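You operate a simulated robot arm through the tools that you are given. There is no shell and no other tool.

You are at the controls of a simulated two-armed robot. One attempt, no reset.

## Task
Turn the blue dial to 6 degrees. Take the yellow tag and leave it on top of the mini cheese marked plain. Fetch the white sleeve and set it on top of the small yellow wheel on the pile of boards on the pallet. Open the tool drawer, take the white disc and leave it inside and shut the drawer again. Put the mini cheese with the green label on the yellow outline on the island bench. Take the marker block that says "2 WEEKS" from the press bench and leave it on the grey pad. Take the mini cheese with the black label and leave it on the packing bench. Take the paper labelled "60 MILLIMETRES" from the press bench and put it on the yellow outline on the island bench. Take the pin in the numbered bores and put it on the white plaque on the island bench. Take the yellow mini cheese that says "4 WEEKS" from the press bench and put it on the table of the scrub stand. Any order will do.

Only the result counts: the job must be done as asked and must still hold three seconds after the hand-in. Knocking over, shifting, dropping, spilling or breaking anything else fails it.

## Robot
Two 7-joint arms with two-finger parallel grippers on one trunk, on a base that moves. Base frame: it is fixed to the floor where the robot stands at the start and does not move with it; the origin is under the middle of the robot, x ahead of it, y to its left, z up. Lengths are in mm, angles in rad, forces in N, time in s.
The left shoulder is at the start at [21, 101, 1487], the right one opposite. Each reaches about 627 mm from its shoulder. Places, roughly: blue dial [400, 0, 1400]; drawer [-1100, -2300, 800]; grey pad (22x24 cm) [-560, -1500, 880]; marker block [-2500, -1500, 750]; mini cheese marked plain [-750, -1500, 1000]; mini cheese with the black label [-2500, -1500, 750]; mini cheese with the green label [-2000, -1000, 750]; packing bench [-700, -2000, 900]; paper [-2750, -1750, 750]; pin in the numbered bores [-3000, -2250, 1000]; plaque [-3500, 0, 1000]; small yellow wheel [-2000, -500, 500]; table of the scrub stand (18x13 cm) [-2840, -4560, 800]; tool drawer [-1100, -2300, 800]; white disc [-1750, -500, 500]; white sleeve [-500, -1250, 1000]; yellow mini cheese [-2750, -1750, 750]; yellow outline on the island bench (60x23 cm) [-3800, -380, 880]; yellow tag [-250, -1000, 1000]. Payload 2.4 kg a hand.
Tool frame (each hand has its own): the origin (TCP) lies between the finger pads and is the grasp point; the fingertips stand 24 mm ahead of it; z points along the fingers, y is the line along which they close. The gripper opens to 68 mm. The fingers are 17 mm wide and 10 mm thick; the gripper's body (40 by 70 mm) begins 41 mm behind the TCP.
Orientation is told as [roll, pitch, yaw] about the base's x, y, z axes, in that order, counted from this pose: with the fingers straight down and closing along the base's y, the tool's x points along the base's -x, its y along +y and its z along -z.

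## Interface
- The arms move only by the tool apply_moves. It takes "left_motion", "right_motion" or both (then of equal length, played together; a hand with none holds still); each is a list of rows, each an object (a shift or turn left out is 0, a gripper value left out holds the last) with "delta_pos": the shift along the tool's x, y, z in units of 25 mm (1.0 is 25 mm), a list of three; "delta_rot": the turn, a rotation vector about the tool's x, y, z in units of 4 degrees (1.0 is 4 degrees), a list of three. In form: [{"delta_pos": [x, y, z], "delta_rot": [ax, ay, az]}, ...]. A call has 1 to 20 rows; each row shifts and turns the commanded pose from where the row before left it, along the tool's axes as they then stand. "left_grip" and "right_grip" are, for a hand that has rows, the finger opening in mm, from 0 to 68, set as the call begins (left out, the last holds). A call with a number of a shift or a turn outside -1 to 1 is refused whole. Each row takes 0.2 s and may step no farther than 50 mm and 0.15 rad from the row before; otherwise, or with a gripper value out of range, the whole call is refused. A pose out of reach is approached as far as the arm can. The call stops where the force on the tool passes 40 N (or 10 N more than at its start, if that is more) or the arm is blocked; 0.2 s more then pass. Each finger travels about 72 mm/s and halts on what it meets, pressing with about 29 N; the grip force reading is that of the motor and also rises with nothing between the fingers. The clock runs only during rows and for 0.2 s after the last one: add rows that do not move to give the fingers time. It gives the time, the measured TCP pose, the force on the tool (base axes), the opening and the grip force at its end, in the units of the frame above (readings bear some noise), with the torque about the TCP (base axes, N m) and any sound that the robot's microphone picked up.
- Cameras (640 x 400 px; columns grow to the right, rows downward): "scene" is now at [103.7, 14.4, 1659.9]; the picture's right is [0.17, -0.99, 0.00], its down [-0.43, -0.07, -0.90] and it looks along [0.89, 0.15, -0.44] (base axes); focal length 240 px, centre (320, 200). "left" rides on the left gripper at [84, -11, -75] in its tool frame; the picture's right is [0.13, 0.99, 0.00], its down [-0.60, 0.08, -0.79] and it looks along [-0.79, 0.10, 0.61] (tool axes); focal length 251 px, centre (320, 200). "right" rides on the right gripper at [84, 11, -75] in its tool frame; the picture's right is [-0.13, 0.99, 0.00], its down [-0.60, -0.08, -0.79] and it looks along [-0.79, -0.10, 0.61] (tool axes); focal length 251 px, centre (320, 200). There is no depth. A picture from a camera that has moved, and an enlarged one, comes with that camera's place and axes in the base frame and with its lens.
- camera(camera): a new picture of that camera. The clock stands still meanwhile.
- lift_body(by): moves the trunk up (or, below 0, down) by that many mm; the arms and the scene camera ride with it, the base frame stays. It gives what a move gives, with no picture.
- drive_base(legs): drives the robot by 1 to 6 legs, each [ahead, left, turn to the left] in mm, mm and rad, along the robot's own axes; the way and the turn of a leg run together, so that a leg with both is an arc; at most 1500 mm and 3.142 rad a leg. The arms and the cameras ride along, it lands a little off, and it stops where it bumps. It gives what a move gives.
- head_to(pan, tilt): turns the head with the scene camera to pan (to the left, within 1.501 rad either way) and tilt (down, from -0.506 to 1.204), counted from straight ahead of the robot (the tilt from the chest, where the trunk bows). It gives what a move gives.
- close_up(camera, box): a new picture of the part [left, top, right, bottom] of that camera's present view, enlarged. The clock stands still meanwhile.
- job_done(): hands the job in; it is judged then, once.

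Nothing tells you exact positions but the pictures and the camera data. Unless the task says otherwise, let go and move clear before handing in.

The tools are called after "Request:" as a command line: name --argument value ..., lists and objects as JSON in quotes. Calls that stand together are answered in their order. apply_moves: Moves the arms, as the interface text tells. Its arguments: {"type":"object","properties":{"left_motion":{"type":"array"},"left_grip":{"type":"number"},"right_motion":{"type":"array"},"right_grip":{"type":"number"}},"required":[]} The other tools are called the same way: lift_body (by) moves the trunk up or down; drive_base (legs) drives the base; head_to (pan, tilt) turns the head that bears the scene camera; camera (camera) takes a picture; close_up (camera, box) takes an enlarged picture of a part of a camera's view; job_done () hands the job in.

At the start:

```text
clock: 0.0
left_tcp_pos: [304.7, 167.6, 1542.5]
left_orientation: [-0.002, 0.001, 0.002]
left_contact_force: [0.5, 0.5, -0.1]
left_torque: [0.0, -0.04, 0.05]
left_width: 68.1
left_gripper_force: 0.1
right_tcp_pos: [316.3, -79.8, 1562.7]
right_orientation: [0.0, 0.001, -0.002]
right_contact_force: [0.3, 0.8, 1.0]
right_torque: [0.0, 0.01, -0.01]
right_width: 68.1
right_gripper_force: 0.1
trunk travel left (down, up): [-700.0, 149.0]
robot x, y, heading: [3.1, 1.9, 0.006]
head pan, tilt (commanded): [0.166, 0.454]
```

scene: 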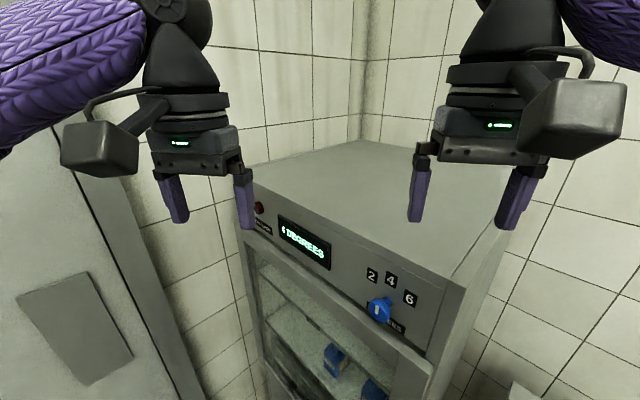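
right: 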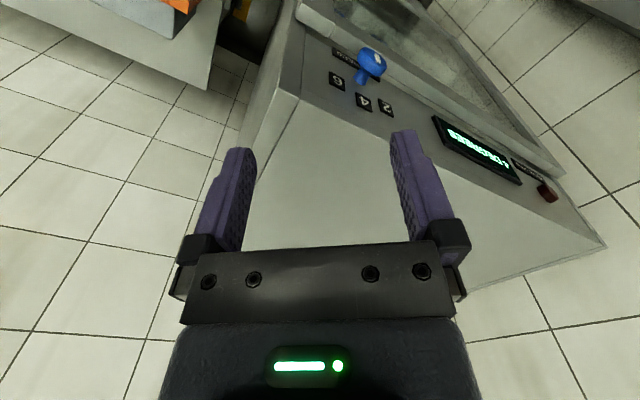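
left: 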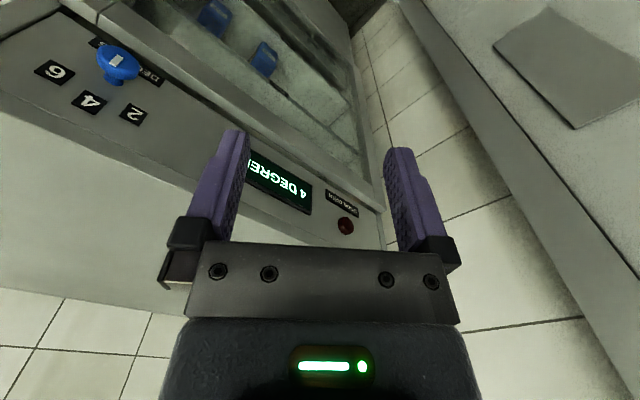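

I see a cabinet with a blue dial (near [400, 0, 1400]) on its front panel, with marks 2, 4 and 6 and a display reading 4 DEGREES. I'll look closer before turning it.

Request:
close_up --camera "scene" --box '[240, 190, 480, 340]'

Request:
close_up --camera "right" --box '[300, 20, 460, 120]'

Request:
close_up --camera "left" --box '[20, 20, 180, 140]'

```text
2.67 times, centred on (360, 265) of scene
camera zoom: at [103.7, 14.4, 1659.9], right [0.17, -0.99, 0.0], down [-0.43, -0.07, -0.9], along [0.89, 0.15, -0.44], focal length 641 px, centre (213, 27)
```

zoom: 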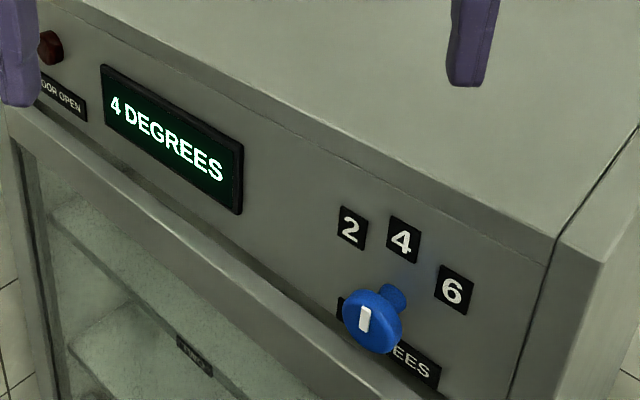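

```text
4.00 times, centred on (380, 70) of right
camera zoom: at [230.4, -70.1, 1638.1], right [0.13, 0.99, 0.0], down [0.6, -0.08, 0.79], along [0.79, -0.1, -0.61], focal length 1006 px, centre (80, 720)
```

zoom: 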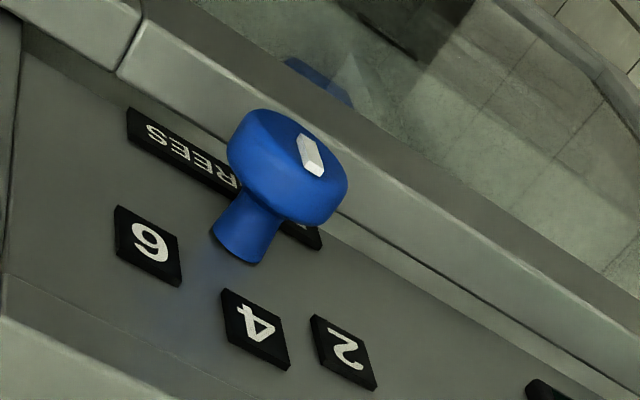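

```text
3.33 times, centred on (100, 80) of left
camera zoom: at [220.8, 154.6, 1618.4], right [-0.13, 0.99, 0.0], down [0.6, 0.08, 0.79], along [0.79, 0.1, -0.61], focal length 838 px, centre (1053, 600)
```

zoom: 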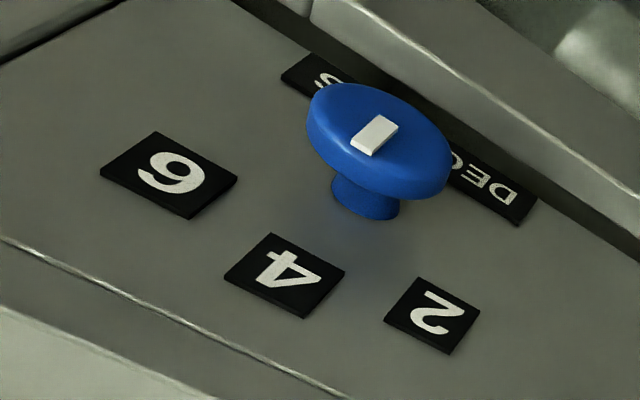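

The cap of the dial sits at about [361, -30, 1358], on a panel whose outward normal is about [-0.81, 0.58, 0]. Before moving I'll look around for free space.

Request:
head_to --pan 1.4 --tilt 0.6

Request:
camera --camera "scene"

Request:
head_to --pan -1.4 --tilt 0.5

Request:
camera --camera "scene"

```text
clock: 1.4
left_tcp_pos: [305.9, 166.5, 1544.2]
left_orientation: [-0.002, 0.001, 0.001]
left_contact_force: [0.5, -0.2, 0.9]
left_torque: [-0.01, 0.01, -0.03]
left_width: 68.3
left_gripper_force: 0.1
right_tcp_pos: [317.4, -80.2, 1563.5]
right_orientation: [-0.001, 0.0, 0.0]
right_contact_force: [-0.3, -1.5, 0.7]
right_torque: [0.03, -0.02, 0.01]
right_width: 68.0
right_gripper_force: 0.1
trunk travel left (down, up): [-700.0, 149.0]
robot x, y, heading: [0.9, 0.4, 0.002]
head pan, tilt (commanded): [1.4, 0.6]
```

```text
taken
camera scene: at [28.3, 86.3, 1646.7], right [0.99, -0.17, 0.0], down [-0.1, -0.56, -0.83], along [0.14, 0.81, -0.56], focal length 240 px, centre (320, 200)
```

scene: 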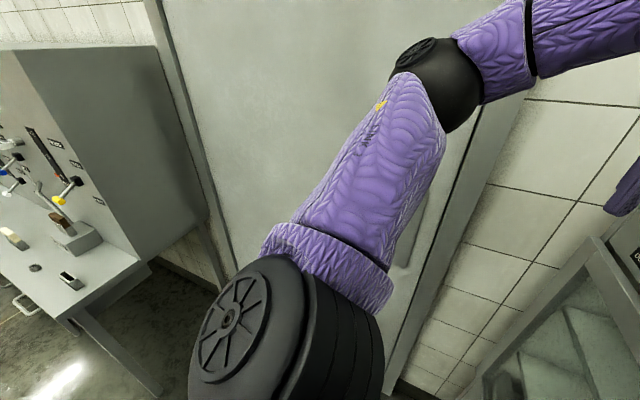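

```text
clock: 3.9
left_tcp_pos: [305.4, 166.6, 1543.5]
left_orientation: [-0.002, -0.001, 0.002]
left_contact_force: [0.2, 0.7, 0.0]
left_torque: [0.01, -0.03, 0.0]
left_width: 67.9
left_gripper_force: 0.1
right_tcp_pos: [316.9, -79.9, 1562.5]
right_orientation: [0.001, 0.0, -0.001]
right_contact_force: [0.1, 0.2, -0.3]
right_torque: [0.05, -0.01, 0.0]
right_width: 68.0
right_gripper_force: 0.1
trunk travel left (down, up): [-700.0, 149.0]
robot x, y, heading: [-1.2, -1.3, -0.0]
head pan, tilt (commanded): [-1.4, 0.499]
```

```text
taken
camera scene: at [28.7, -90.5, 1655.7], right [-0.99, -0.17, 0.0], down [-0.08, 0.47, -0.88], along [0.15, -0.87, -0.48], focal length 240 px, centre (320, 200)
```

scene: 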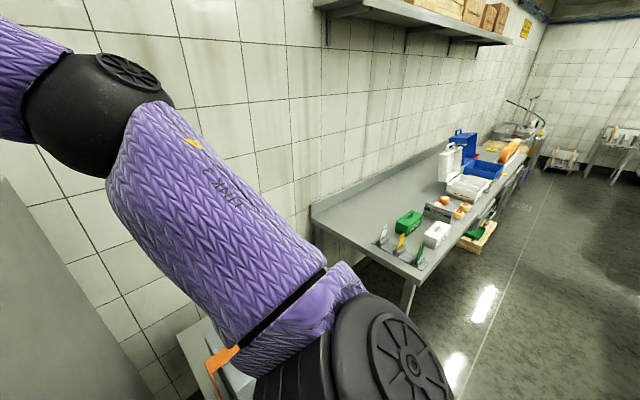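

The robot stands in a corner, with a door to the left and open floor behind right; a workbench starts at about [-840, 750]. I'll back up 180 mm to give the left arm room to face the dial.

Request:
drive_base --legs '[[-180, 0, 0]]'

Request:
head_to --pan 0.0 --tilt 0.5

Request:
camera --camera "scene"

```text
clock: 5.4
left_tcp_pos: [124.0, 167.2, 1543.1]
left_orientation: [-0.001, 0.0, 0.002]
left_contact_force: [0.0, 0.5, -0.2]
left_torque: [0.01, -0.02, 0.0]
left_width: 67.8
left_gripper_force: 0.0
right_tcp_pos: [135.7, -80.6, 1563.7]
right_orientation: [-0.001, -0.002, 0.0]
right_contact_force: [0.3, -0.3, 0.1]
right_torque: [-0.03, -0.01, -0.01]
right_width: 68.0
right_gripper_force: 0.1
trunk travel left (down, up): [-700.0, 149.0]
robot x, y, heading: [-180.3, 1.8, 0.001]
head pan, tilt (commanded): [-1.4, 0.499]
```

```text
clock: 6.9
left_tcp_pos: [125.9, 166.6, 1543.1]
left_orientation: [-0.002, 0.002, 0.001]
left_contact_force: [-0.6, -0.1, -0.7]
left_torque: [0.02, 0.02, -0.01]
left_width: 67.9
left_gripper_force: 0.0
right_tcp_pos: [136.7, -81.7, 1563.5]
right_orientation: [-0.001, 0.0, -0.002]
right_contact_force: [-0.3, 0.4, -0.5]
right_torque: [0.01, -0.01, 0.02]
right_width: 68.0
right_gripper_force: 0.1
trunk travel left (down, up): [-700.0, 149.0]
robot x, y, heading: [-182.9, -2.0, -0.003]
head pan, tilt (commanded): [0.0, 0.499]
```

```text
taken
camera scene: at [-76.1, -0.9, 1655.7], right [0.0, -1.0, 0.0], down [-0.48, 0.0, -0.88], along [0.88, 0.0, -0.48], focal length 240 px, centre (320, 200)
```

scene: 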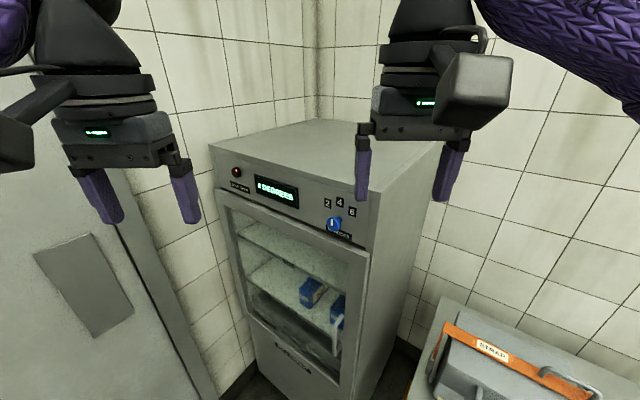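

The dial is visible ahead. I'll bring the left hand forward, then yaw and pitch it so its fingers point square at the panel.

Request:
apply_moves --left_motion '[{"delta_pos": [-1, 0, 0]}, {"delta_pos": [-1, 0, 0]}, {"delta_pos": [-1, 0, 0]}, {"delta_pos": [-1, 0, 0]}, {"delta_pos": [-1, 0, 0]}, {"delta_pos": [-1, 0, 0]}, {"delta_rot": [0, 0, 0.989]}, {"delta_rot": [0, 0, 0.989]}, {"delta_rot": [0, 0, 0.989]}, {"delta_rot": [0, 0, 0.989]}, {"delta_rot": [0, 0, 0.989]}, {"delta_rot": [0, 0, 0.989]}, {"delta_rot": [0, 0, 0.989]}, {"delta_rot": [0, 0, 0.989]}, {"delta_rot": [0, 0, 0.989]}]' --left_grip 68

Request:
apply_moves --left_motion '[{"delta_rot": [0, -1, 0]}, {"delta_rot": [0, -1, 0]}, {"delta_rot": [0, -1, 0]}, {"delta_rot": [0, -1, 0]}, {"delta_rot": [0, -1, 0]}, {"delta_rot": [0, -1, 0]}, {"delta_rot": [0, -1, 0]}, {"delta_rot": [0, -1, 0]}, {"delta_rot": [0, -1, 0]}, {"delta_rot": [0, -1, 0]}, {"delta_rot": [0, -1, 0]}, {"delta_rot": [0, -1, 0]}, {"delta_rot": [0, -1, 0]}, {"delta_rot": [0, -1, 0]}, {"delta_rot": [0, -1, 0]}, {"delta_rot": [0, -1, 0]}, {"delta_rot": [0, -1, 0]}, {"delta_rot": [0, -1, 0]}, {"delta_rot": [0, -1, 0]}, {"delta_rot": [0, -1, 0]}]'

```text
clock: 8.8
left_tcp_pos: [250.2, 158.8, 1536.5]
left_orientation: [-0.005, -0.007, -0.118]
left_contact_force: [4.9, 0.6, -5.6]
left_torque: [-0.05, -0.15, -0.09]
left_width: 68.0
left_gripper_force: 0.0
left hand out of reach, approached as far as the arm can: row 6
right_tcp_pos: [136.4, -80.2, 1563.8]
right_orientation: [0.0, -0.003, -0.001]
right_contact_force: [-0.9, -0.6, 0.9]
right_torque: [0.03, -0.03, 0.0]
right_width: 68.0
right_gripper_force: 0.0
trunk travel left (down, up): [-700.0, 149.0]
robot x, y, heading: [-175.0, -1.8, 0.001]
head pan, tilt (commanded): [0.0, 0.499]
stopped in row 9 (left hand): the force on the tool passed its limit at 68 N (the readings are from after the stop); the commanded pose is now the measured one
```

```text
clock: 13.0
left_tcp_pos: [250.6, 158.0, 1538.2]
left_orientation: [-0.021, -1.404, -0.094]
left_contact_force: [-0.4, -0.2, -0.2]
left_torque: [-0.02, -0.01, 0.03]
left_width: 67.9
left_gripper_force: 0.0
right_tcp_pos: [135.6, -80.6, 1563.7]
right_orientation: [0.0, 0.0, -0.001]
right_contact_force: [0.0, -0.2, -0.2]
right_torque: [-0.04, 0.02, -0.03]
right_width: 67.9
right_gripper_force: 0.0
trunk travel left (down, up): [-700.0, 149.0]
robot x, y, heading: [-179.0, 1.0, 0.001]
head pan, tilt (commanded): [0.0, 0.499]
```

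The first motion stopped early at the reach limit, but the hand is now pitched forward. I'll check the picture before correcting the yaw.

Request:
camera --camera "scene"

Request:
camera --camera "left"

```text
taken
camera scene: at [-76.1, -0.8, 1655.7], right [0.0, -1.0, 0.0], down [-0.48, 0.0, -0.88], along [0.88, 0.0, -0.48], focal length 240 px, centre (320, 200)
```

scene: 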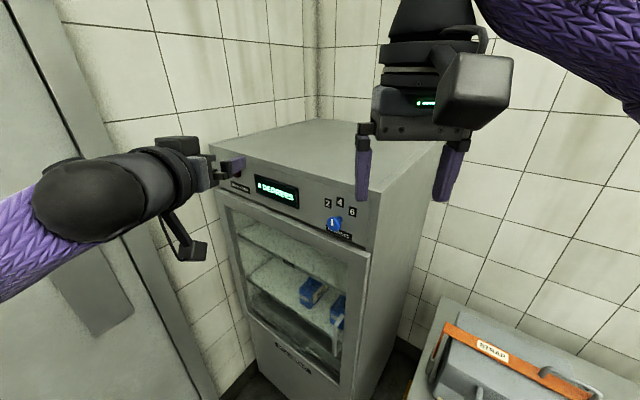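

```text
taken
camera left: at [161.5, 156.4, 1466.7], right [0.09, 0.99, -0.13], down [-0.67, 0.16, 0.73], along [0.74, 0.02, 0.67], focal length 251 px, centre (320, 200)
```

left: 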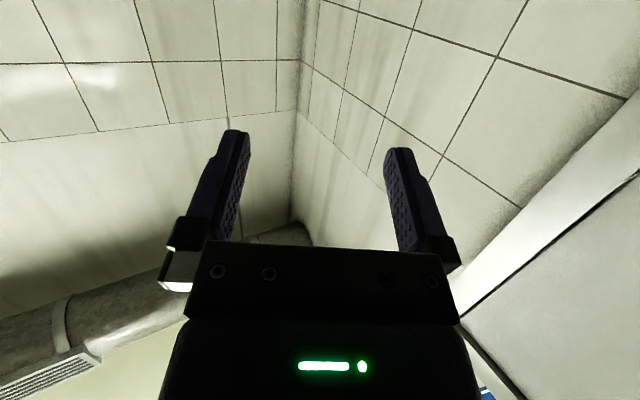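

The left hand points forward and is clear. I'll finish the pitch and yaw, then go to a stand-off in front of the dial.

Request:
apply_moves --left_motion '[{"delta_rot": [0, -0.8, 0]}, {"delta_rot": [0, -0.8, 0]}, {"delta_rot": [0, -0.8, 0]}, {"delta_rot": [0.908, 0, 0]}, {"delta_rot": [0.908, 0, 0]}, {"delta_rot": [0.908, 0, 0]}, {"delta_rot": [0.908, 0, 0]}, {"delta_rot": [0.908, 0, 0]}, {"delta_rot": [0.908, 0, 0]}, {"delta_rot": [0.908, 0, 0]}, {"delta_rot": [0.908, 0, 0]}, {"delta_pos": [0.9, -0.44, 0.4]}, {"delta_pos": [0.9, -0.44, 0.4]}, {"delta_pos": [0.9, -0.44, 0.4]}, {"delta_pos": [0.9, -0.44, 0.4]}, {"delta_pos": [0.9, -0.44, 0.4]}, {"delta_pos": [0.9, -0.44, 0.4]}, {"delta_pos": [0.9, -0.44, 0.4]}, {"delta_pos": [0.9, -0.44, 0.4]}]'

Request:
camera --camera "scene"

Request:
camera --camera "left"

```text
clock: 17.0
left_tcp_pos: [264.3, 37.2, 1359.6]
left_orientation: [-2.055, -1.569, 1.432]
left_contact_force: [0.7, 0.0, 0.1]
left_torque: [0.03, 0.03, 0.0]
left_width: 68.1
left_gripper_force: 0.0
right_tcp_pos: [135.7, -81.2, 1562.7]
right_orientation: [0.0, 0.001, -0.002]
right_contact_force: [-0.4, -0.4, 0.4]
right_torque: [0.01, -0.01, 0.0]
right_width: 68.0
right_gripper_force: 0.1
trunk travel left (down, up): [-700.0, 149.0]
robot x, y, heading: [-179.9, 1.3, -0.004]
head pan, tilt (commanded): [0.0, 0.499]
```

```text
taken
camera scene: at [-76.0, -1.4, 1655.7], right [0.0, -1.0, 0.0], down [-0.48, 0.0, -0.88], along [0.88, 0.0, -0.48], focal length 240 px, centre (320, 200)
```

scene: 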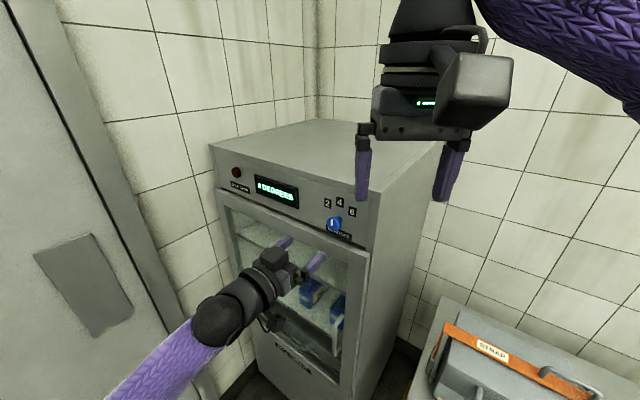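

```text
taken
camera left: at [196.1, 71.9, 1274.2], right [0.58, 0.8, -0.13], down [-0.6, 0.53, 0.6], along [0.55, -0.27, 0.79], focal length 251 px, centre (320, 200)
```

left: 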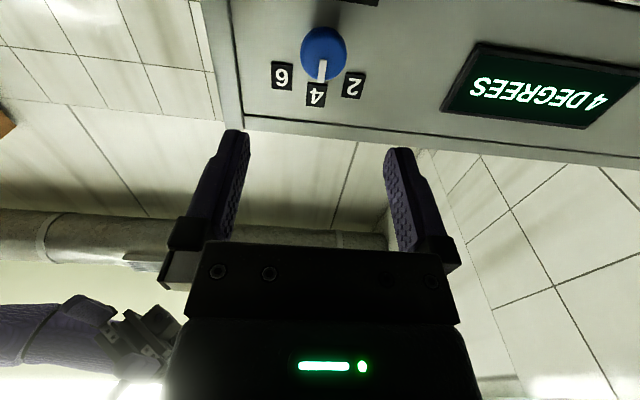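

Hand is square to the panel; I'll zoom in on the dial from this camera to refine its centre.

Request:
close_up --camera "left" --box '[240, 0, 400, 100]'

Request:
close_up --camera "scene" --box '[220, 160, 380, 260]'

```text
4.00 times, centred on (320, 50) of left
camera zoom: at [196.1, 71.9, 1274.2], right [0.58, 0.8, -0.13], down [-0.6, 0.53, 0.6], along [0.55, -0.27, 0.79], focal length 1006 px, centre (320, 800)
```

zoom: 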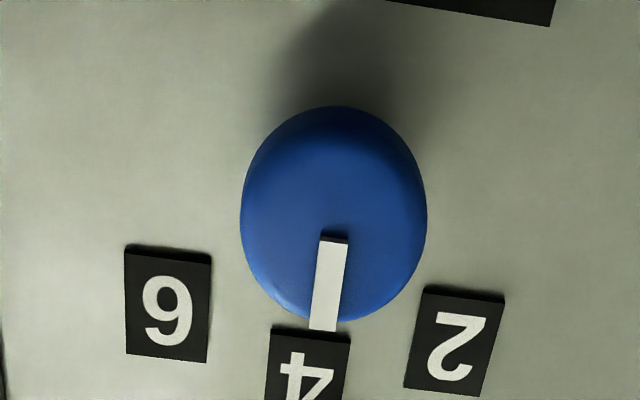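

```text
4.00 times, centred on (300, 210) of scene
camera zoom: at [-76.0, -1.4, 1655.7], right [0.0, -1.0, 0.0], down [-0.48, 0.0, -0.88], along [0.88, 0.0, -0.48], focal length 961 px, centre (400, 160)
```

zoom: 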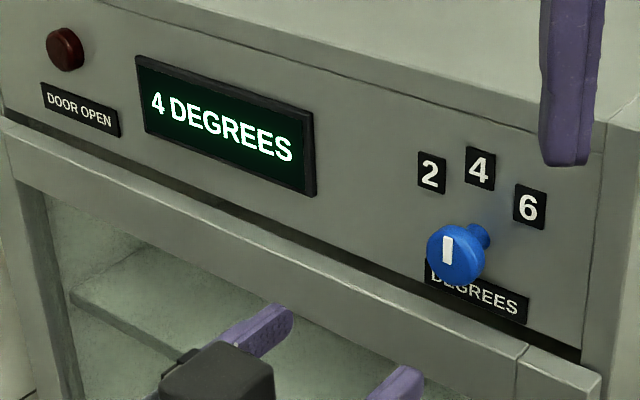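

The dial cap is about 34 mm wide and the hand is lined up to within 1 mm. I'll advance over it and grip.

Request:
apply_moves --left_motion '[{"delta_pos": [0.14, 0.03, 0.88]}, {"delta_pos": [0, 0, 0.88]}, {"delta_pos": [0, 0, 0.88]}, {"delta_pos": [0, 0, 0.88]}, {"delta_pos": [0, 0, 0.88]}]'

Request:
camera --camera "left"

Request:
close_up --camera "scene" --box '[220, 160, 380, 260]'

```text
clock: 18.2
left_tcp_pos: [355.7, -27.3, 1355.4]
left_orientation: [-1.633, -1.567, 1.008]
left_contact_force: [-0.3, 0.6, -0.6]
left_torque: [0.01, -0.03, 0.01]
left_width: 68.2
left_gripper_force: 0.0
right_tcp_pos: [136.3, -81.4, 1563.5]
right_orientation: [0.002, 0.0, -0.001]
right_contact_force: [0.7, 1.1, 0.0]
right_torque: [0.02, -0.03, 0.0]
right_width: 67.9
right_gripper_force: 0.0
trunk travel left (down, up): [-700.0, 149.0]
robot x, y, heading: [-180.0, -1.0, 0.003]
head pan, tilt (commanded): [0.0, 0.499]
```

```text
taken
camera left: at [287.2, 7.0, 1269.6], right [0.58, 0.8, -0.13], down [-0.6, 0.53, 0.6], along [0.56, -0.27, 0.79], focal length 251 px, centre (320, 200)
```

left: 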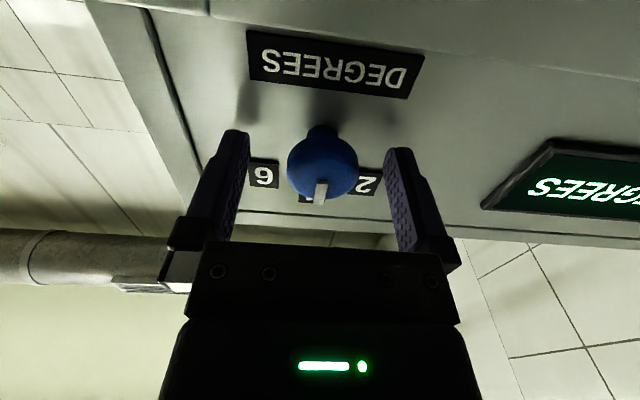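

```text
4.00 times, centred on (300, 210) of scene
camera zoom: at [-75.6, -1.5, 1655.7], right [0.0, -1.0, 0.0], down [-0.48, 0.0, -0.88], along [0.88, 0.0, -0.48], focal length 961 px, centre (400, 160)
```

zoom: 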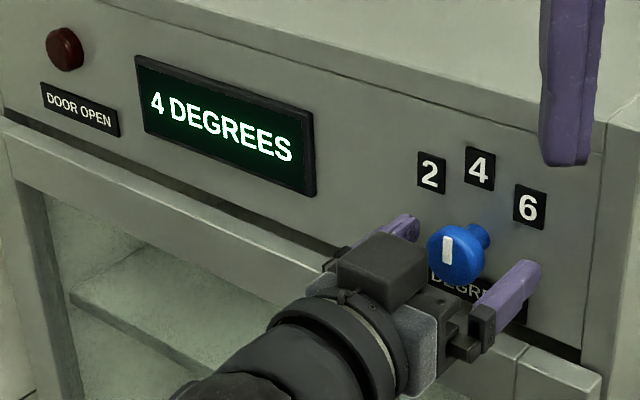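

The fingers straddle the dial. I'll close and turn clockwise 45°.

Request:
apply_moves --left_motion '[{}, {}, {}, {}]' --left_grip 20

Request:
apply_moves --left_motion '[{"delta_rot": [0, 0, 0.9375]}, {"delta_rot": [0, 0, 0.9375]}, {"delta_rot": [0, 0, 0.9375]}, {"delta_rot": [0, 0, 0.9375]}, {"delta_rot": [0, 0, 0.9375]}, {"delta_rot": [0, 0, 0.9375]}, {"delta_rot": [0, 0, 0.9375]}, {"delta_rot": [0, 0, 0.9375]}, {"delta_rot": [0, 0, 0.9375]}, {"delta_rot": [0, 0, 0.9375]}, {"delta_rot": [0, 0, 0.9375]}, {"delta_rot": [0, 0, 0.9375]}, {}, {}]'

Request:
close_up --camera "scene" --box '[220, 160, 380, 260]'

```text
clock: 19.2
left_tcp_pos: [355.0, -25.5, 1354.6]
left_orientation: [-2.017, -1.567, 1.392]
left_contact_force: [3.8, 3.6, 3.6]
left_torque: [0.08, 0.11, 0.13]
left_width: 33.7
left_gripper_force: 45.1
right_tcp_pos: [137.7, -80.6, 1562.6]
right_orientation: [0.0, -0.001, -0.001]
right_contact_force: [-0.9, -0.6, 0.6]
right_torque: [-0.03, 0.01, 0.0]
right_width: 68.0
right_gripper_force: 0.0
trunk travel left (down, up): [-700.0, 149.0]
robot x, y, heading: [-177.7, -1.2, 0.001]
head pan, tilt (commanded): [0.0, 0.499]
```

```text
clock: 22.2
left_tcp_pos: [355.6, -23.9, 1355.3]
left_orientation: [1.573, -0.788, -2.197]
left_contact_force: [18.3, -1.3, 28.6]
left_torque: [-0.33, -0.42, -0.04]
left_width: 33.5
left_gripper_force: 44.9
right_tcp_pos: [138.5, -81.2, 1563.9]
right_orientation: [0.001, 0.001, -0.003]
right_contact_force: [-0.1, -0.1, 0.4]
right_torque: [-0.03, 0.02, -0.01]
right_width: 68.2
right_gripper_force: 0.0
trunk travel left (down, up): [-700.0, 149.0]
robot x, y, heading: [-179.3, 0.4, 0.005]
head pan, tilt (commanded): [0.0, 0.499]
```

```text
4.00 times, centred on (300, 210) of scene
camera zoom: at [-74.1, -0.8, 1655.7], right [0.0, -1.0, 0.0], down [-0.48, 0.0, -0.88], along [0.88, 0.0, -0.48], focal length 961 px, centre (400, 160)
```

zoom: 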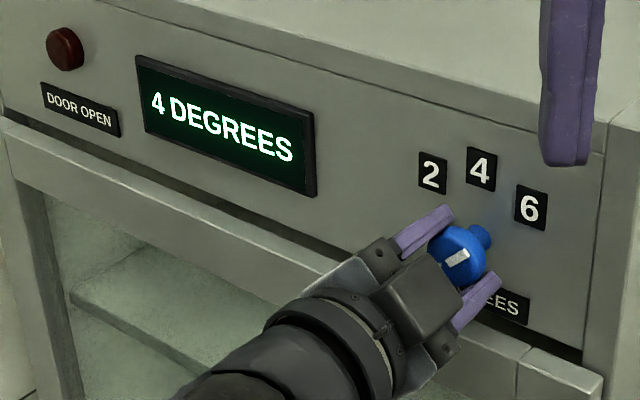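

The dial has turned with the hand; the display still reads 4. I'll look from the hand camera to see where the mark points.

Request:
close_up --camera "left" --box '[200, 60, 440, 210]'

Request:
apply_moves --left_motion '[{}, {}, {}, {}]'

Request:
close_up --camera "scene" --box '[260, 170, 360, 250]'

```text
2.67 times, centred on (320, 135) of left
camera zoom: at [324.2, 59.8, 1286.6], right [0.46, 0.65, 0.61], down [-0.86, 0.16, 0.48], along [0.21, -0.75, 0.63], focal length 670 px, centre (320, 373)
```

zoom: 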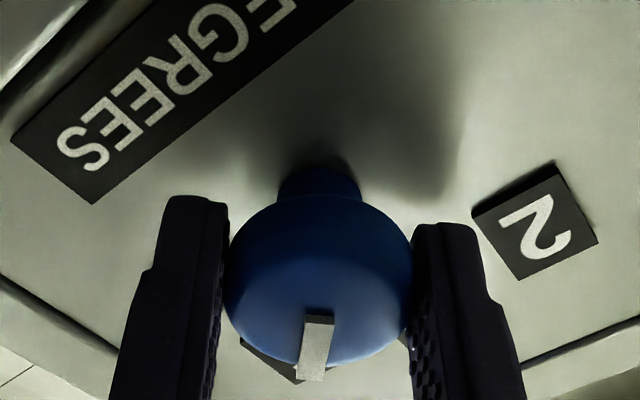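

```text
clock: 23.2
left_tcp_pos: [355.7, -23.7, 1354.9]
left_orientation: [1.575, -0.788, -2.198]
left_contact_force: [19.7, -1.1, 29.1]
left_torque: [-0.17, -0.23, 0.22]
left_width: 33.2
left_gripper_force: 44.7
right_tcp_pos: [138.0, -81.3, 1561.6]
right_orientation: [0.001, -0.001, -0.002]
right_contact_force: [0.4, -0.2, 0.4]
right_torque: [0.02, -0.01, -0.03]
right_width: 68.0
right_gripper_force: 0.1
trunk travel left (down, up): [-700.0, 149.0]
robot x, y, heading: [-179.1, 2.7, 0.0]
head pan, tilt (commanded): [0.0, 0.499]
```

```text
5.00 times, centred on (310, 210) of scene
camera zoom: at [-74.2, -0.8, 1655.7], right [0.0, -1.0, 0.0], down [-0.48, 0.0, -0.88], along [0.88, 0.0, -0.48], focal length 1201 px, centre (370, 150)
```

zoom: 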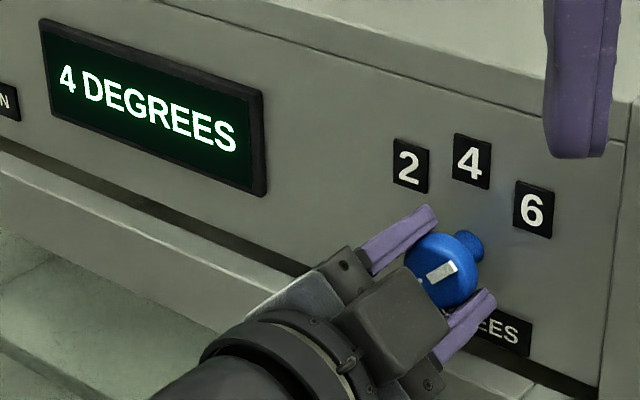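

The mark appears to point toward 6. I'll release, back off, and check the mark and the display.

Request:
apply_moves --left_motion '[{}, {}, {}]' --left_grip 68

Request:
apply_moves --left_motion '[{"delta_pos": [0, 0, -0.9]}, {"delta_pos": [0, 0, -0.9]}, {"delta_pos": [0, 0, -0.9]}, {"delta_pos": [0, 0, -0.9]}]'

Request:
close_up --camera "scene" --box '[220, 160, 380, 260]'

Request:
camera --camera "left"

```text
clock: 24.0
left_tcp_pos: [353.3, -24.8, 1353.4]
left_orientation: [1.573, -0.789, -2.196]
left_contact_force: [0.8, -0.7, -0.9]
left_torque: [-0.03, -0.04, 0.0]
left_width: 68.0
left_gripper_force: 0.0
right_tcp_pos: [135.7, -81.0, 1562.4]
right_orientation: [0.001, 0.0, -0.003]
right_contact_force: [-0.3, 0.7, 0.4]
right_torque: [0.01, -0.03, 0.02]
right_width: 68.0
right_gripper_force: 0.1
trunk travel left (down, up): [-700.0, 149.0]
robot x, y, heading: [-179.7, -1.0, -0.003]
head pan, tilt (commanded): [0.0, 0.499]
```

```text
clock: 25.0
left_tcp_pos: [280.4, 29.3, 1353.7]
left_orientation: [1.574, -0.789, -2.196]
left_contact_force: [0.8, -0.2, 0.4]
left_torque: [0.02, 0.05, -0.01]
left_width: 68.1
left_gripper_force: 0.1
right_tcp_pos: [136.0, -79.3, 1563.1]
right_orientation: [0.0, 0.0, -0.002]
right_contact_force: [0.0, 0.4, -0.4]
right_torque: [0.03, -0.02, 0.0]
right_width: 67.9
right_gripper_force: 0.0
trunk travel left (down, up): [-700.0, 149.0]
robot x, y, heading: [-178.0, -0.4, 0.002]
head pan, tilt (commanded): [0.0, 0.499]
```

```text
4.00 times, centred on (300, 210) of scene
camera zoom: at [-76.5, -0.5, 1655.8], right [0.0, -1.0, 0.0], down [-0.48, 0.0, -0.88], along [0.88, 0.0, -0.48], focal length 961 px, centre (400, 160)
```

zoom: 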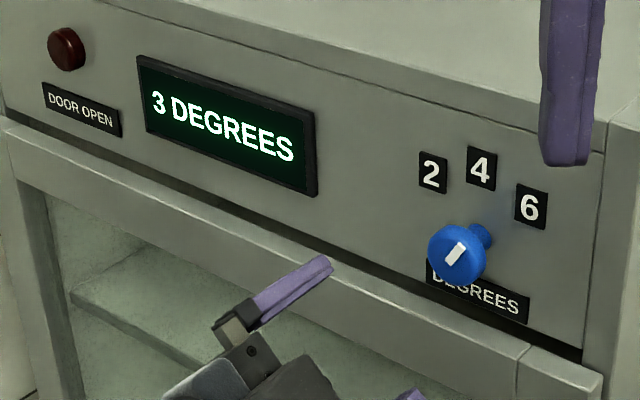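

```text
taken
camera left: at [248.4, 113.1, 1286.6], right [0.46, 0.65, 0.61], down [-0.86, 0.16, 0.48], along [0.21, -0.75, 0.63], focal length 251 px, centre (320, 200)
```

left: 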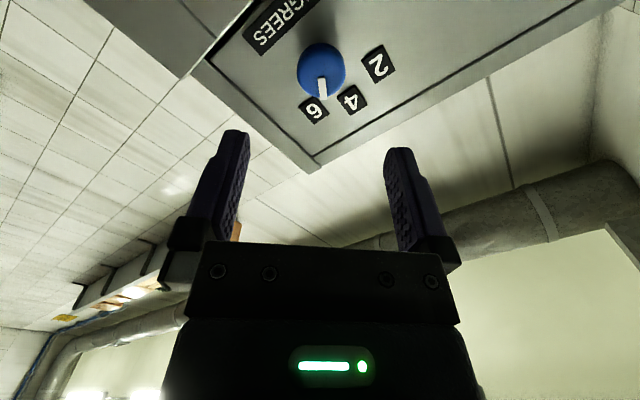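

After release the mark points near 6, while the display changed to 3. I'll wait a bit and look closer to see whether the display follows the dial.

Request:
apply_moves --left_motion '[{"delta_pos": [0, 0, -0.9]}, {"delta_pos": [0, 0, -0.9]}, {}, {}, {}, {}, {}, {}, {}, {}]'

Request:
close_up --camera "scene" --box '[250, 170, 370, 245]'

Request:
close_up --camera "left" --box '[220, 0, 420, 125]'

```text
clock: 27.2
left_tcp_pos: [244.3, 55.2, 1353.2]
left_orientation: [1.572, -0.789, -2.195]
left_contact_force: [-0.5, -0.4, 0.2]
left_torque: [-0.02, -0.01, -0.01]
left_width: 68.0
left_gripper_force: 0.0
right_tcp_pos: [136.4, -80.7, 1562.3]
right_orientation: [0.001, -0.001, -0.001]
right_contact_force: [-0.4, 0.0, 0.1]
right_torque: [-0.02, -0.01, 0.02]
right_width: 68.1
right_gripper_force: 0.0
trunk travel left (down, up): [-700.0, 149.0]
robot x, y, heading: [-176.7, 4.5, 0.003]
head pan, tilt (commanded): [0.0, 0.499]
```

```text
5.33 times, centred on (310, 208) of scene
camera zoom: at [-76.1, -0.9, 1655.7], right [0.0, -1.0, 0.0], down [-0.48, 0.0, -0.88], along [0.88, 0.0, -0.48], focal length 1281 px, centre (373, 160)
```

zoom: 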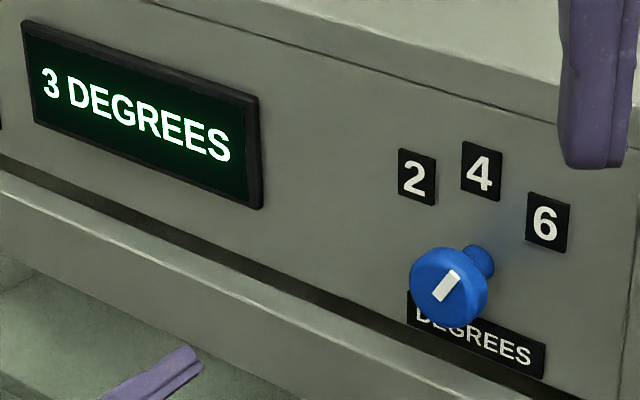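

```text
3.20 times, centred on (320, 62) of left
camera zoom: at [213.2, 138.7, 1286.2], right [0.46, 0.65, 0.61], down [-0.86, 0.16, 0.48], along [0.21, -0.75, 0.63], focal length 805 px, centre (320, 640)
```

zoom: 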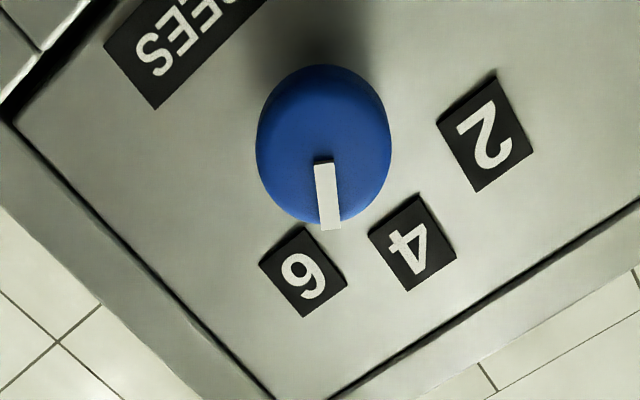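

By geometry the mark was at about 43° while held and fell back to about 28° after release. I'll wait again to see whether it keeps moving.

Request:
apply_moves --left_motion '[{}, {}, {}, {}, {}, {}, {}, {}, {}, {}, {}, {}, {}, {}, {}, {}]'

Request:
close_up --camera "left" --box '[220, 0, 420, 125]'

Request:
close_up --camera "scene" --box '[250, 170, 370, 245]'

```text
clock: 30.6
left_tcp_pos: [244.7, 54.1, 1353.6]
left_orientation: [1.572, -0.788, -2.196]
left_contact_force: [1.0, 0.1, -0.3]
left_torque: [-0.04, -0.01, -0.01]
left_width: 67.8
left_gripper_force: 0.1
right_tcp_pos: [136.9, -81.2, 1563.7]
right_orientation: [0.0, 0.001, -0.001]
right_contact_force: [-0.5, 0.6, 0.0]
right_torque: [0.01, 0.04, 0.01]
right_width: 68.1
right_gripper_force: 0.0
trunk travel left (down, up): [-700.0, 149.0]
robot x, y, heading: [-184.4, 2.0, 0.001]
head pan, tilt (commanded): [0.0, 0.499]
```

```text
3.20 times, centred on (320, 62) of left
camera zoom: at [213.2, 138.7, 1286.1], right [0.46, 0.65, 0.61], down [-0.86, 0.16, 0.48], along [0.21, -0.75, 0.63], focal length 805 px, centre (320, 640)
```

zoom: 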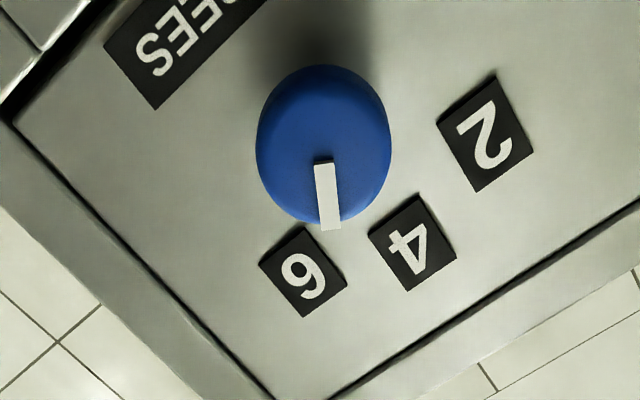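

```text
5.33 times, centred on (310, 208) of scene
camera zoom: at [-76.1, -0.9, 1655.7], right [0.0, -1.0, 0.0], down [-0.48, 0.0, -0.88], along [0.88, 0.0, -0.48], focal length 1281 px, centre (373, 160)
```

zoom: 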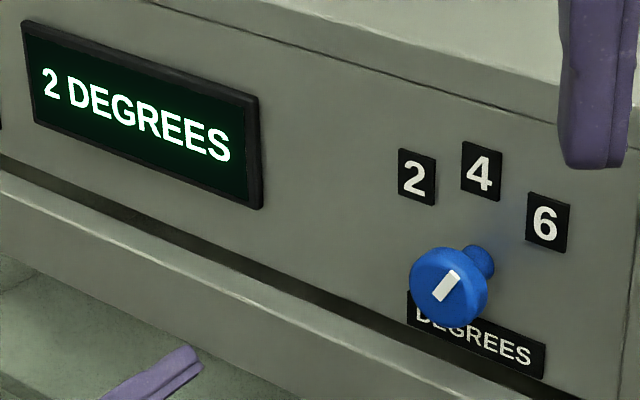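

The mark is stable at about 28° but the display keeps falling (now 2). I'll wait longer to see where it settles.

Request:
apply_moves --left_motion '[{}, {}, {}, {}, {}, {}, {}, {}, {}, {}, {}, {}, {}, {}, {}, {}, {}, {}, {}, {}]'

Request:
close_up --camera "scene" --box '[220, 160, 380, 260]'

Request:
apply_moves --left_motion '[{}, {}, {}, {}, {}, {}, {}, {}, {}, {}, {}, {}, {}, {}, {}, {}, {}, {}, {}, {}]'

Request:
close_up --camera "scene" --box '[220, 160, 380, 260]'

```text
clock: 34.8
left_tcp_pos: [244.5, 54.0, 1353.4]
left_orientation: [1.574, -0.789, -2.196]
left_contact_force: [-0.2, 0.1, 0.8]
left_torque: [-0.01, 0.02, 0.01]
left_width: 68.1
left_gripper_force: 0.1
right_tcp_pos: [136.1, -80.6, 1564.0]
right_orientation: [-0.001, 0.001, 0.0]
right_contact_force: [-1.2, 0.5, -0.5]
right_torque: [-0.02, 0.0, 0.02]
right_width: 68.3
right_gripper_force: 0.1
trunk travel left (down, up): [-700.0, 149.0]
robot x, y, heading: [-180.1, 1.2, -0.001]
head pan, tilt (commanded): [0.0, 0.499]
```

```text
4.00 times, centred on (300, 210) of scene
camera zoom: at [-76.1, -0.9, 1655.7], right [0.0, -1.0, 0.0], down [-0.48, 0.0, -0.88], along [0.88, 0.0, -0.48], focal length 961 px, centre (400, 160)
```

zoom: 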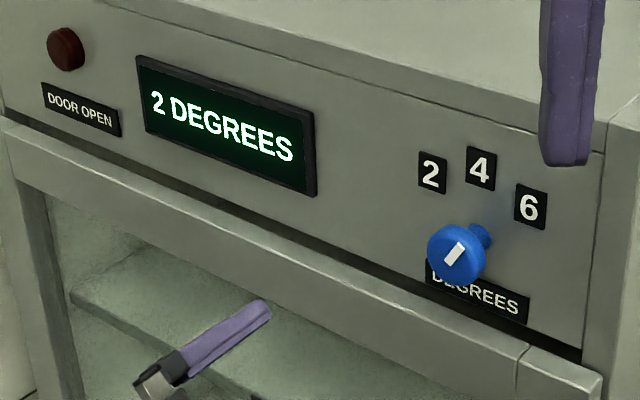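

```text
clock: 39.0
left_tcp_pos: [244.7, 54.6, 1354.2]
left_orientation: [1.572, -0.789, -2.196]
left_contact_force: [-0.1, 0.6, 0.1]
left_torque: [-0.01, -0.02, -0.04]
left_width: 68.2
left_gripper_force: 0.1
right_tcp_pos: [135.8, -80.4, 1563.2]
right_orientation: [0.0, 0.0, -0.001]
right_contact_force: [-0.1, -0.7, 0.6]
right_torque: [0.0, -0.02, 0.04]
right_width: 68.1
right_gripper_force: 0.0
trunk travel left (down, up): [-700.0, 149.0]
robot x, y, heading: [-176.9, 2.8, 0.002]
head pan, tilt (commanded): [0.0, 0.499]
```

```text
4.00 times, centred on (300, 210) of scene
camera zoom: at [-76.1, -0.9, 1655.7], right [0.0, -1.0, 0.0], down [-0.48, 0.0, -0.88], along [0.88, 0.0, -0.48], focal length 961 px, centre (400, 160)
```

zoom: 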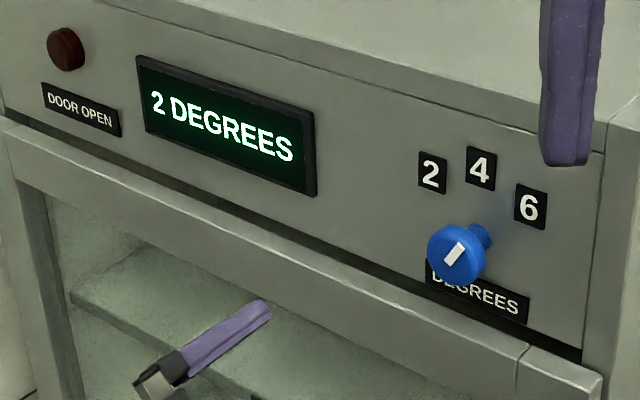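

The display settled at 2 with the mark at about 28° towards 6, so display and mark disagree; I'll regrip and turn further so the mark sits on 6, then watch what the display does.

Request:
apply_moves --left_motion '[{"delta_pos": [-0.057, 0.057, 0.92]}, {"delta_pos": [0, 0, 0.92]}, {"delta_pos": [0, 0, 0.92]}, {"delta_pos": [0, 0, 0.92]}, {"delta_pos": [0, 0, 0.92]}, {"delta_pos": [0, 0, 0.88]}]'

Request:
apply_moves --left_motion '[{}, {}, {}, {}]' --left_grip 20

Request:
close_up --camera "left" --box '[220, 80, 420, 205]'

```text
clock: 40.4
left_tcp_pos: [357.5, -24.8, 1356.5]
left_orientation: [1.573, -0.788, -2.196]
left_contact_force: [0.1, -0.2, 1.0]
left_torque: [0.02, -0.02, -0.02]
left_width: 67.8
left_gripper_force: 0.0
right_tcp_pos: [136.8, -80.4, 1562.9]
right_orientation: [0.002, 0.001, -0.002]
right_contact_force: [-0.3, 0.3, 0.5]
right_torque: [-0.04, -0.02, 0.01]
right_width: 67.8
right_gripper_force: 0.0
trunk travel left (down, up): [-700.0, 149.0]
robot x, y, heading: [-179.4, -2.8, -0.003]
head pan, tilt (commanded): [0.0, 0.499]
```

```text
clock: 41.4
left_tcp_pos: [355.2, -25.8, 1355.3]
left_orientation: [1.57, -0.788, -2.194]
left_contact_force: [-4.7, -2.0, -7.9]
left_torque: [0.0, 0.0, -0.15]
left_width: 33.2
left_gripper_force: 44.8
right_tcp_pos: [134.8, -81.1, 1562.8]
right_orientation: [0.001, 0.001, -0.002]
right_contact_force: [-0.4, 0.0, -0.2]
right_torque: [0.01, -0.03, 0.0]
right_width: 67.9
right_gripper_force: 0.0
trunk travel left (down, up): [-700.0, 149.0]
robot x, y, heading: [-180.3, -1.9, -0.001]
head pan, tilt (commanded): [0.0, 0.499]
```

```text
3.20 times, centred on (320, 142) of left
camera zoom: at [324.3, 58.9, 1287.7], right [0.46, 0.64, 0.61], down [-0.86, 0.16, 0.48], along [0.21, -0.75, 0.63], focal length 805 px, centre (320, 384)
```

zoom: 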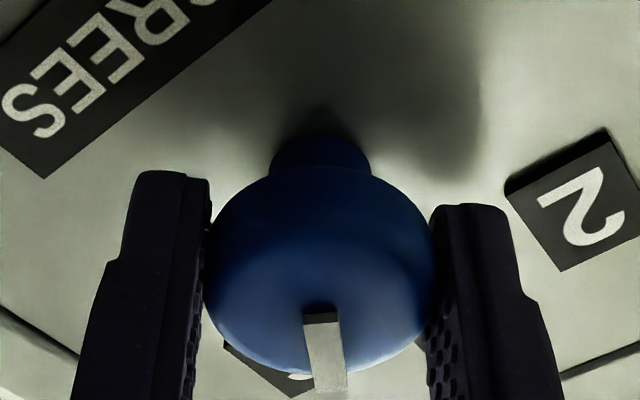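

Gripped again. I'll turn a further 17° and check while still holding.

Request:
apply_moves --left_motion '[{"delta_rot": [0, 0, 0.85]}, {"delta_rot": [0, 0, 0.85]}, {"delta_rot": [0, 0, 0.85]}, {"delta_rot": [0, 0, 0.85]}, {"delta_rot": [0, 0, 0.85]}, {}, {}]'

Request:
close_up --camera "left" --box '[220, 80, 420, 205]'

Request:
close_up --camera "scene" --box '[250, 170, 370, 245]'

```text
clock: 43.0
left_tcp_pos: [355.6, -25.5, 1356.0]
left_orientation: [1.571, -0.492, -2.195]
left_contact_force: [-7.9, -2.8, -15.2]
left_torque: [-0.11, 0.58, 0.23]
left_width: 33.1
left_gripper_force: 44.6
right_tcp_pos: [134.8, -81.4, 1564.2]
right_orientation: [0.003, -0.001, -0.003]
right_contact_force: [-0.1, -0.4, 0.5]
right_torque: [-0.03, -0.03, -0.01]
right_width: 67.9
right_gripper_force: 0.1
trunk travel left (down, up): [-700.0, 149.0]
robot x, y, heading: [-181.6, 4.9, -0.004]
head pan, tilt (commanded): [0.0, 0.499]
```

```text
3.20 times, centred on (320, 142) of left
camera zoom: at [334.1, 72.5, 1305.9], right [0.34, 0.47, 0.81], down [-0.93, 0.06, 0.35], along [0.12, -0.88, 0.46], focal length 805 px, centre (320, 384)
```

zoom: 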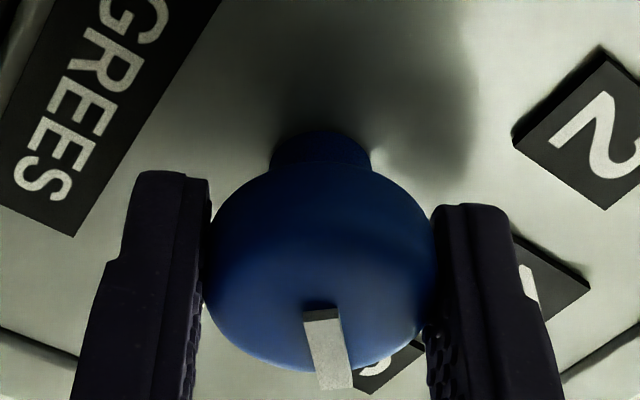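

```text
5.33 times, centred on (310, 208) of scene
camera zoom: at [-76.3, -1.9, 1655.7], right [0.0, -1.0, 0.0], down [-0.48, 0.0, -0.88], along [0.88, 0.0, -0.48], focal length 1281 px, centre (373, 160)
```

zoom: 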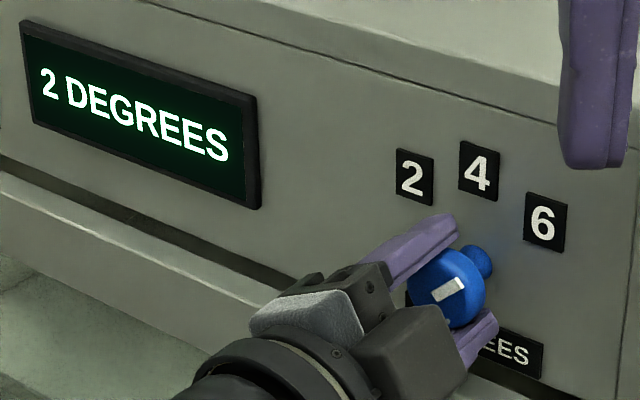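

Held, the mark points at 6. I'll release gently and watch whether it stays.

Request:
apply_moves --left_motion '[{}, {}, {}]' --left_grip 40

Request:
close_up --camera "left" --box '[220, 80, 420, 205]'

Request:
close_up --camera "scene" --box '[250, 170, 370, 245]'

```text
clock: 43.8
left_tcp_pos: [355.9, -24.5, 1356.9]
left_orientation: [1.572, -0.493, -2.196]
left_contact_force: [-0.5, 0.6, 0.6]
left_torque: [-0.03, 0.02, 0.02]
left_width: 40.1
left_gripper_force: 0.1
right_tcp_pos: [136.2, -81.5, 1562.3]
right_orientation: [0.0, 0.0, -0.003]
right_contact_force: [0.3, 0.3, -0.2]
right_torque: [0.01, -0.02, 0.02]
right_width: 67.9
right_gripper_force: 0.1
trunk travel left (down, up): [-700.0, 149.0]
robot x, y, heading: [-179.9, 0.2, -0.002]
head pan, tilt (commanded): [0.0, 0.499]
```

```text
3.20 times, centred on (320, 142) of left
camera zoom: at [334.5, 73.4, 1306.4], right [0.34, 0.47, 0.81], down [-0.93, 0.06, 0.35], along [0.12, -0.88, 0.46], focal length 805 px, centre (320, 384)
```

zoom: 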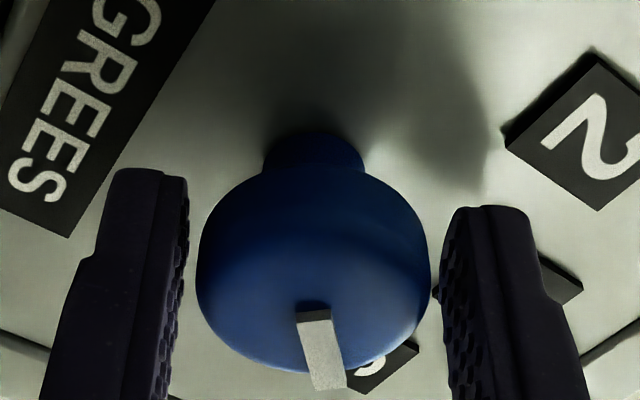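

```text
5.33 times, centred on (310, 208) of scene
camera zoom: at [-76.0, -0.9, 1655.7], right [0.0, -1.0, 0.0], down [-0.48, 0.0, -0.88], along [0.88, 0.0, -0.48], focal length 1281 px, centre (373, 160)
```

zoom: 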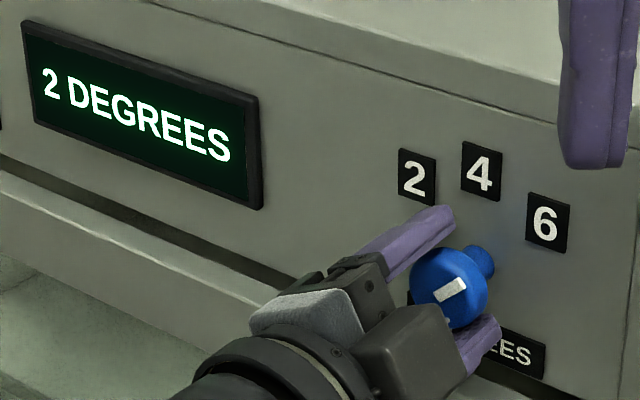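

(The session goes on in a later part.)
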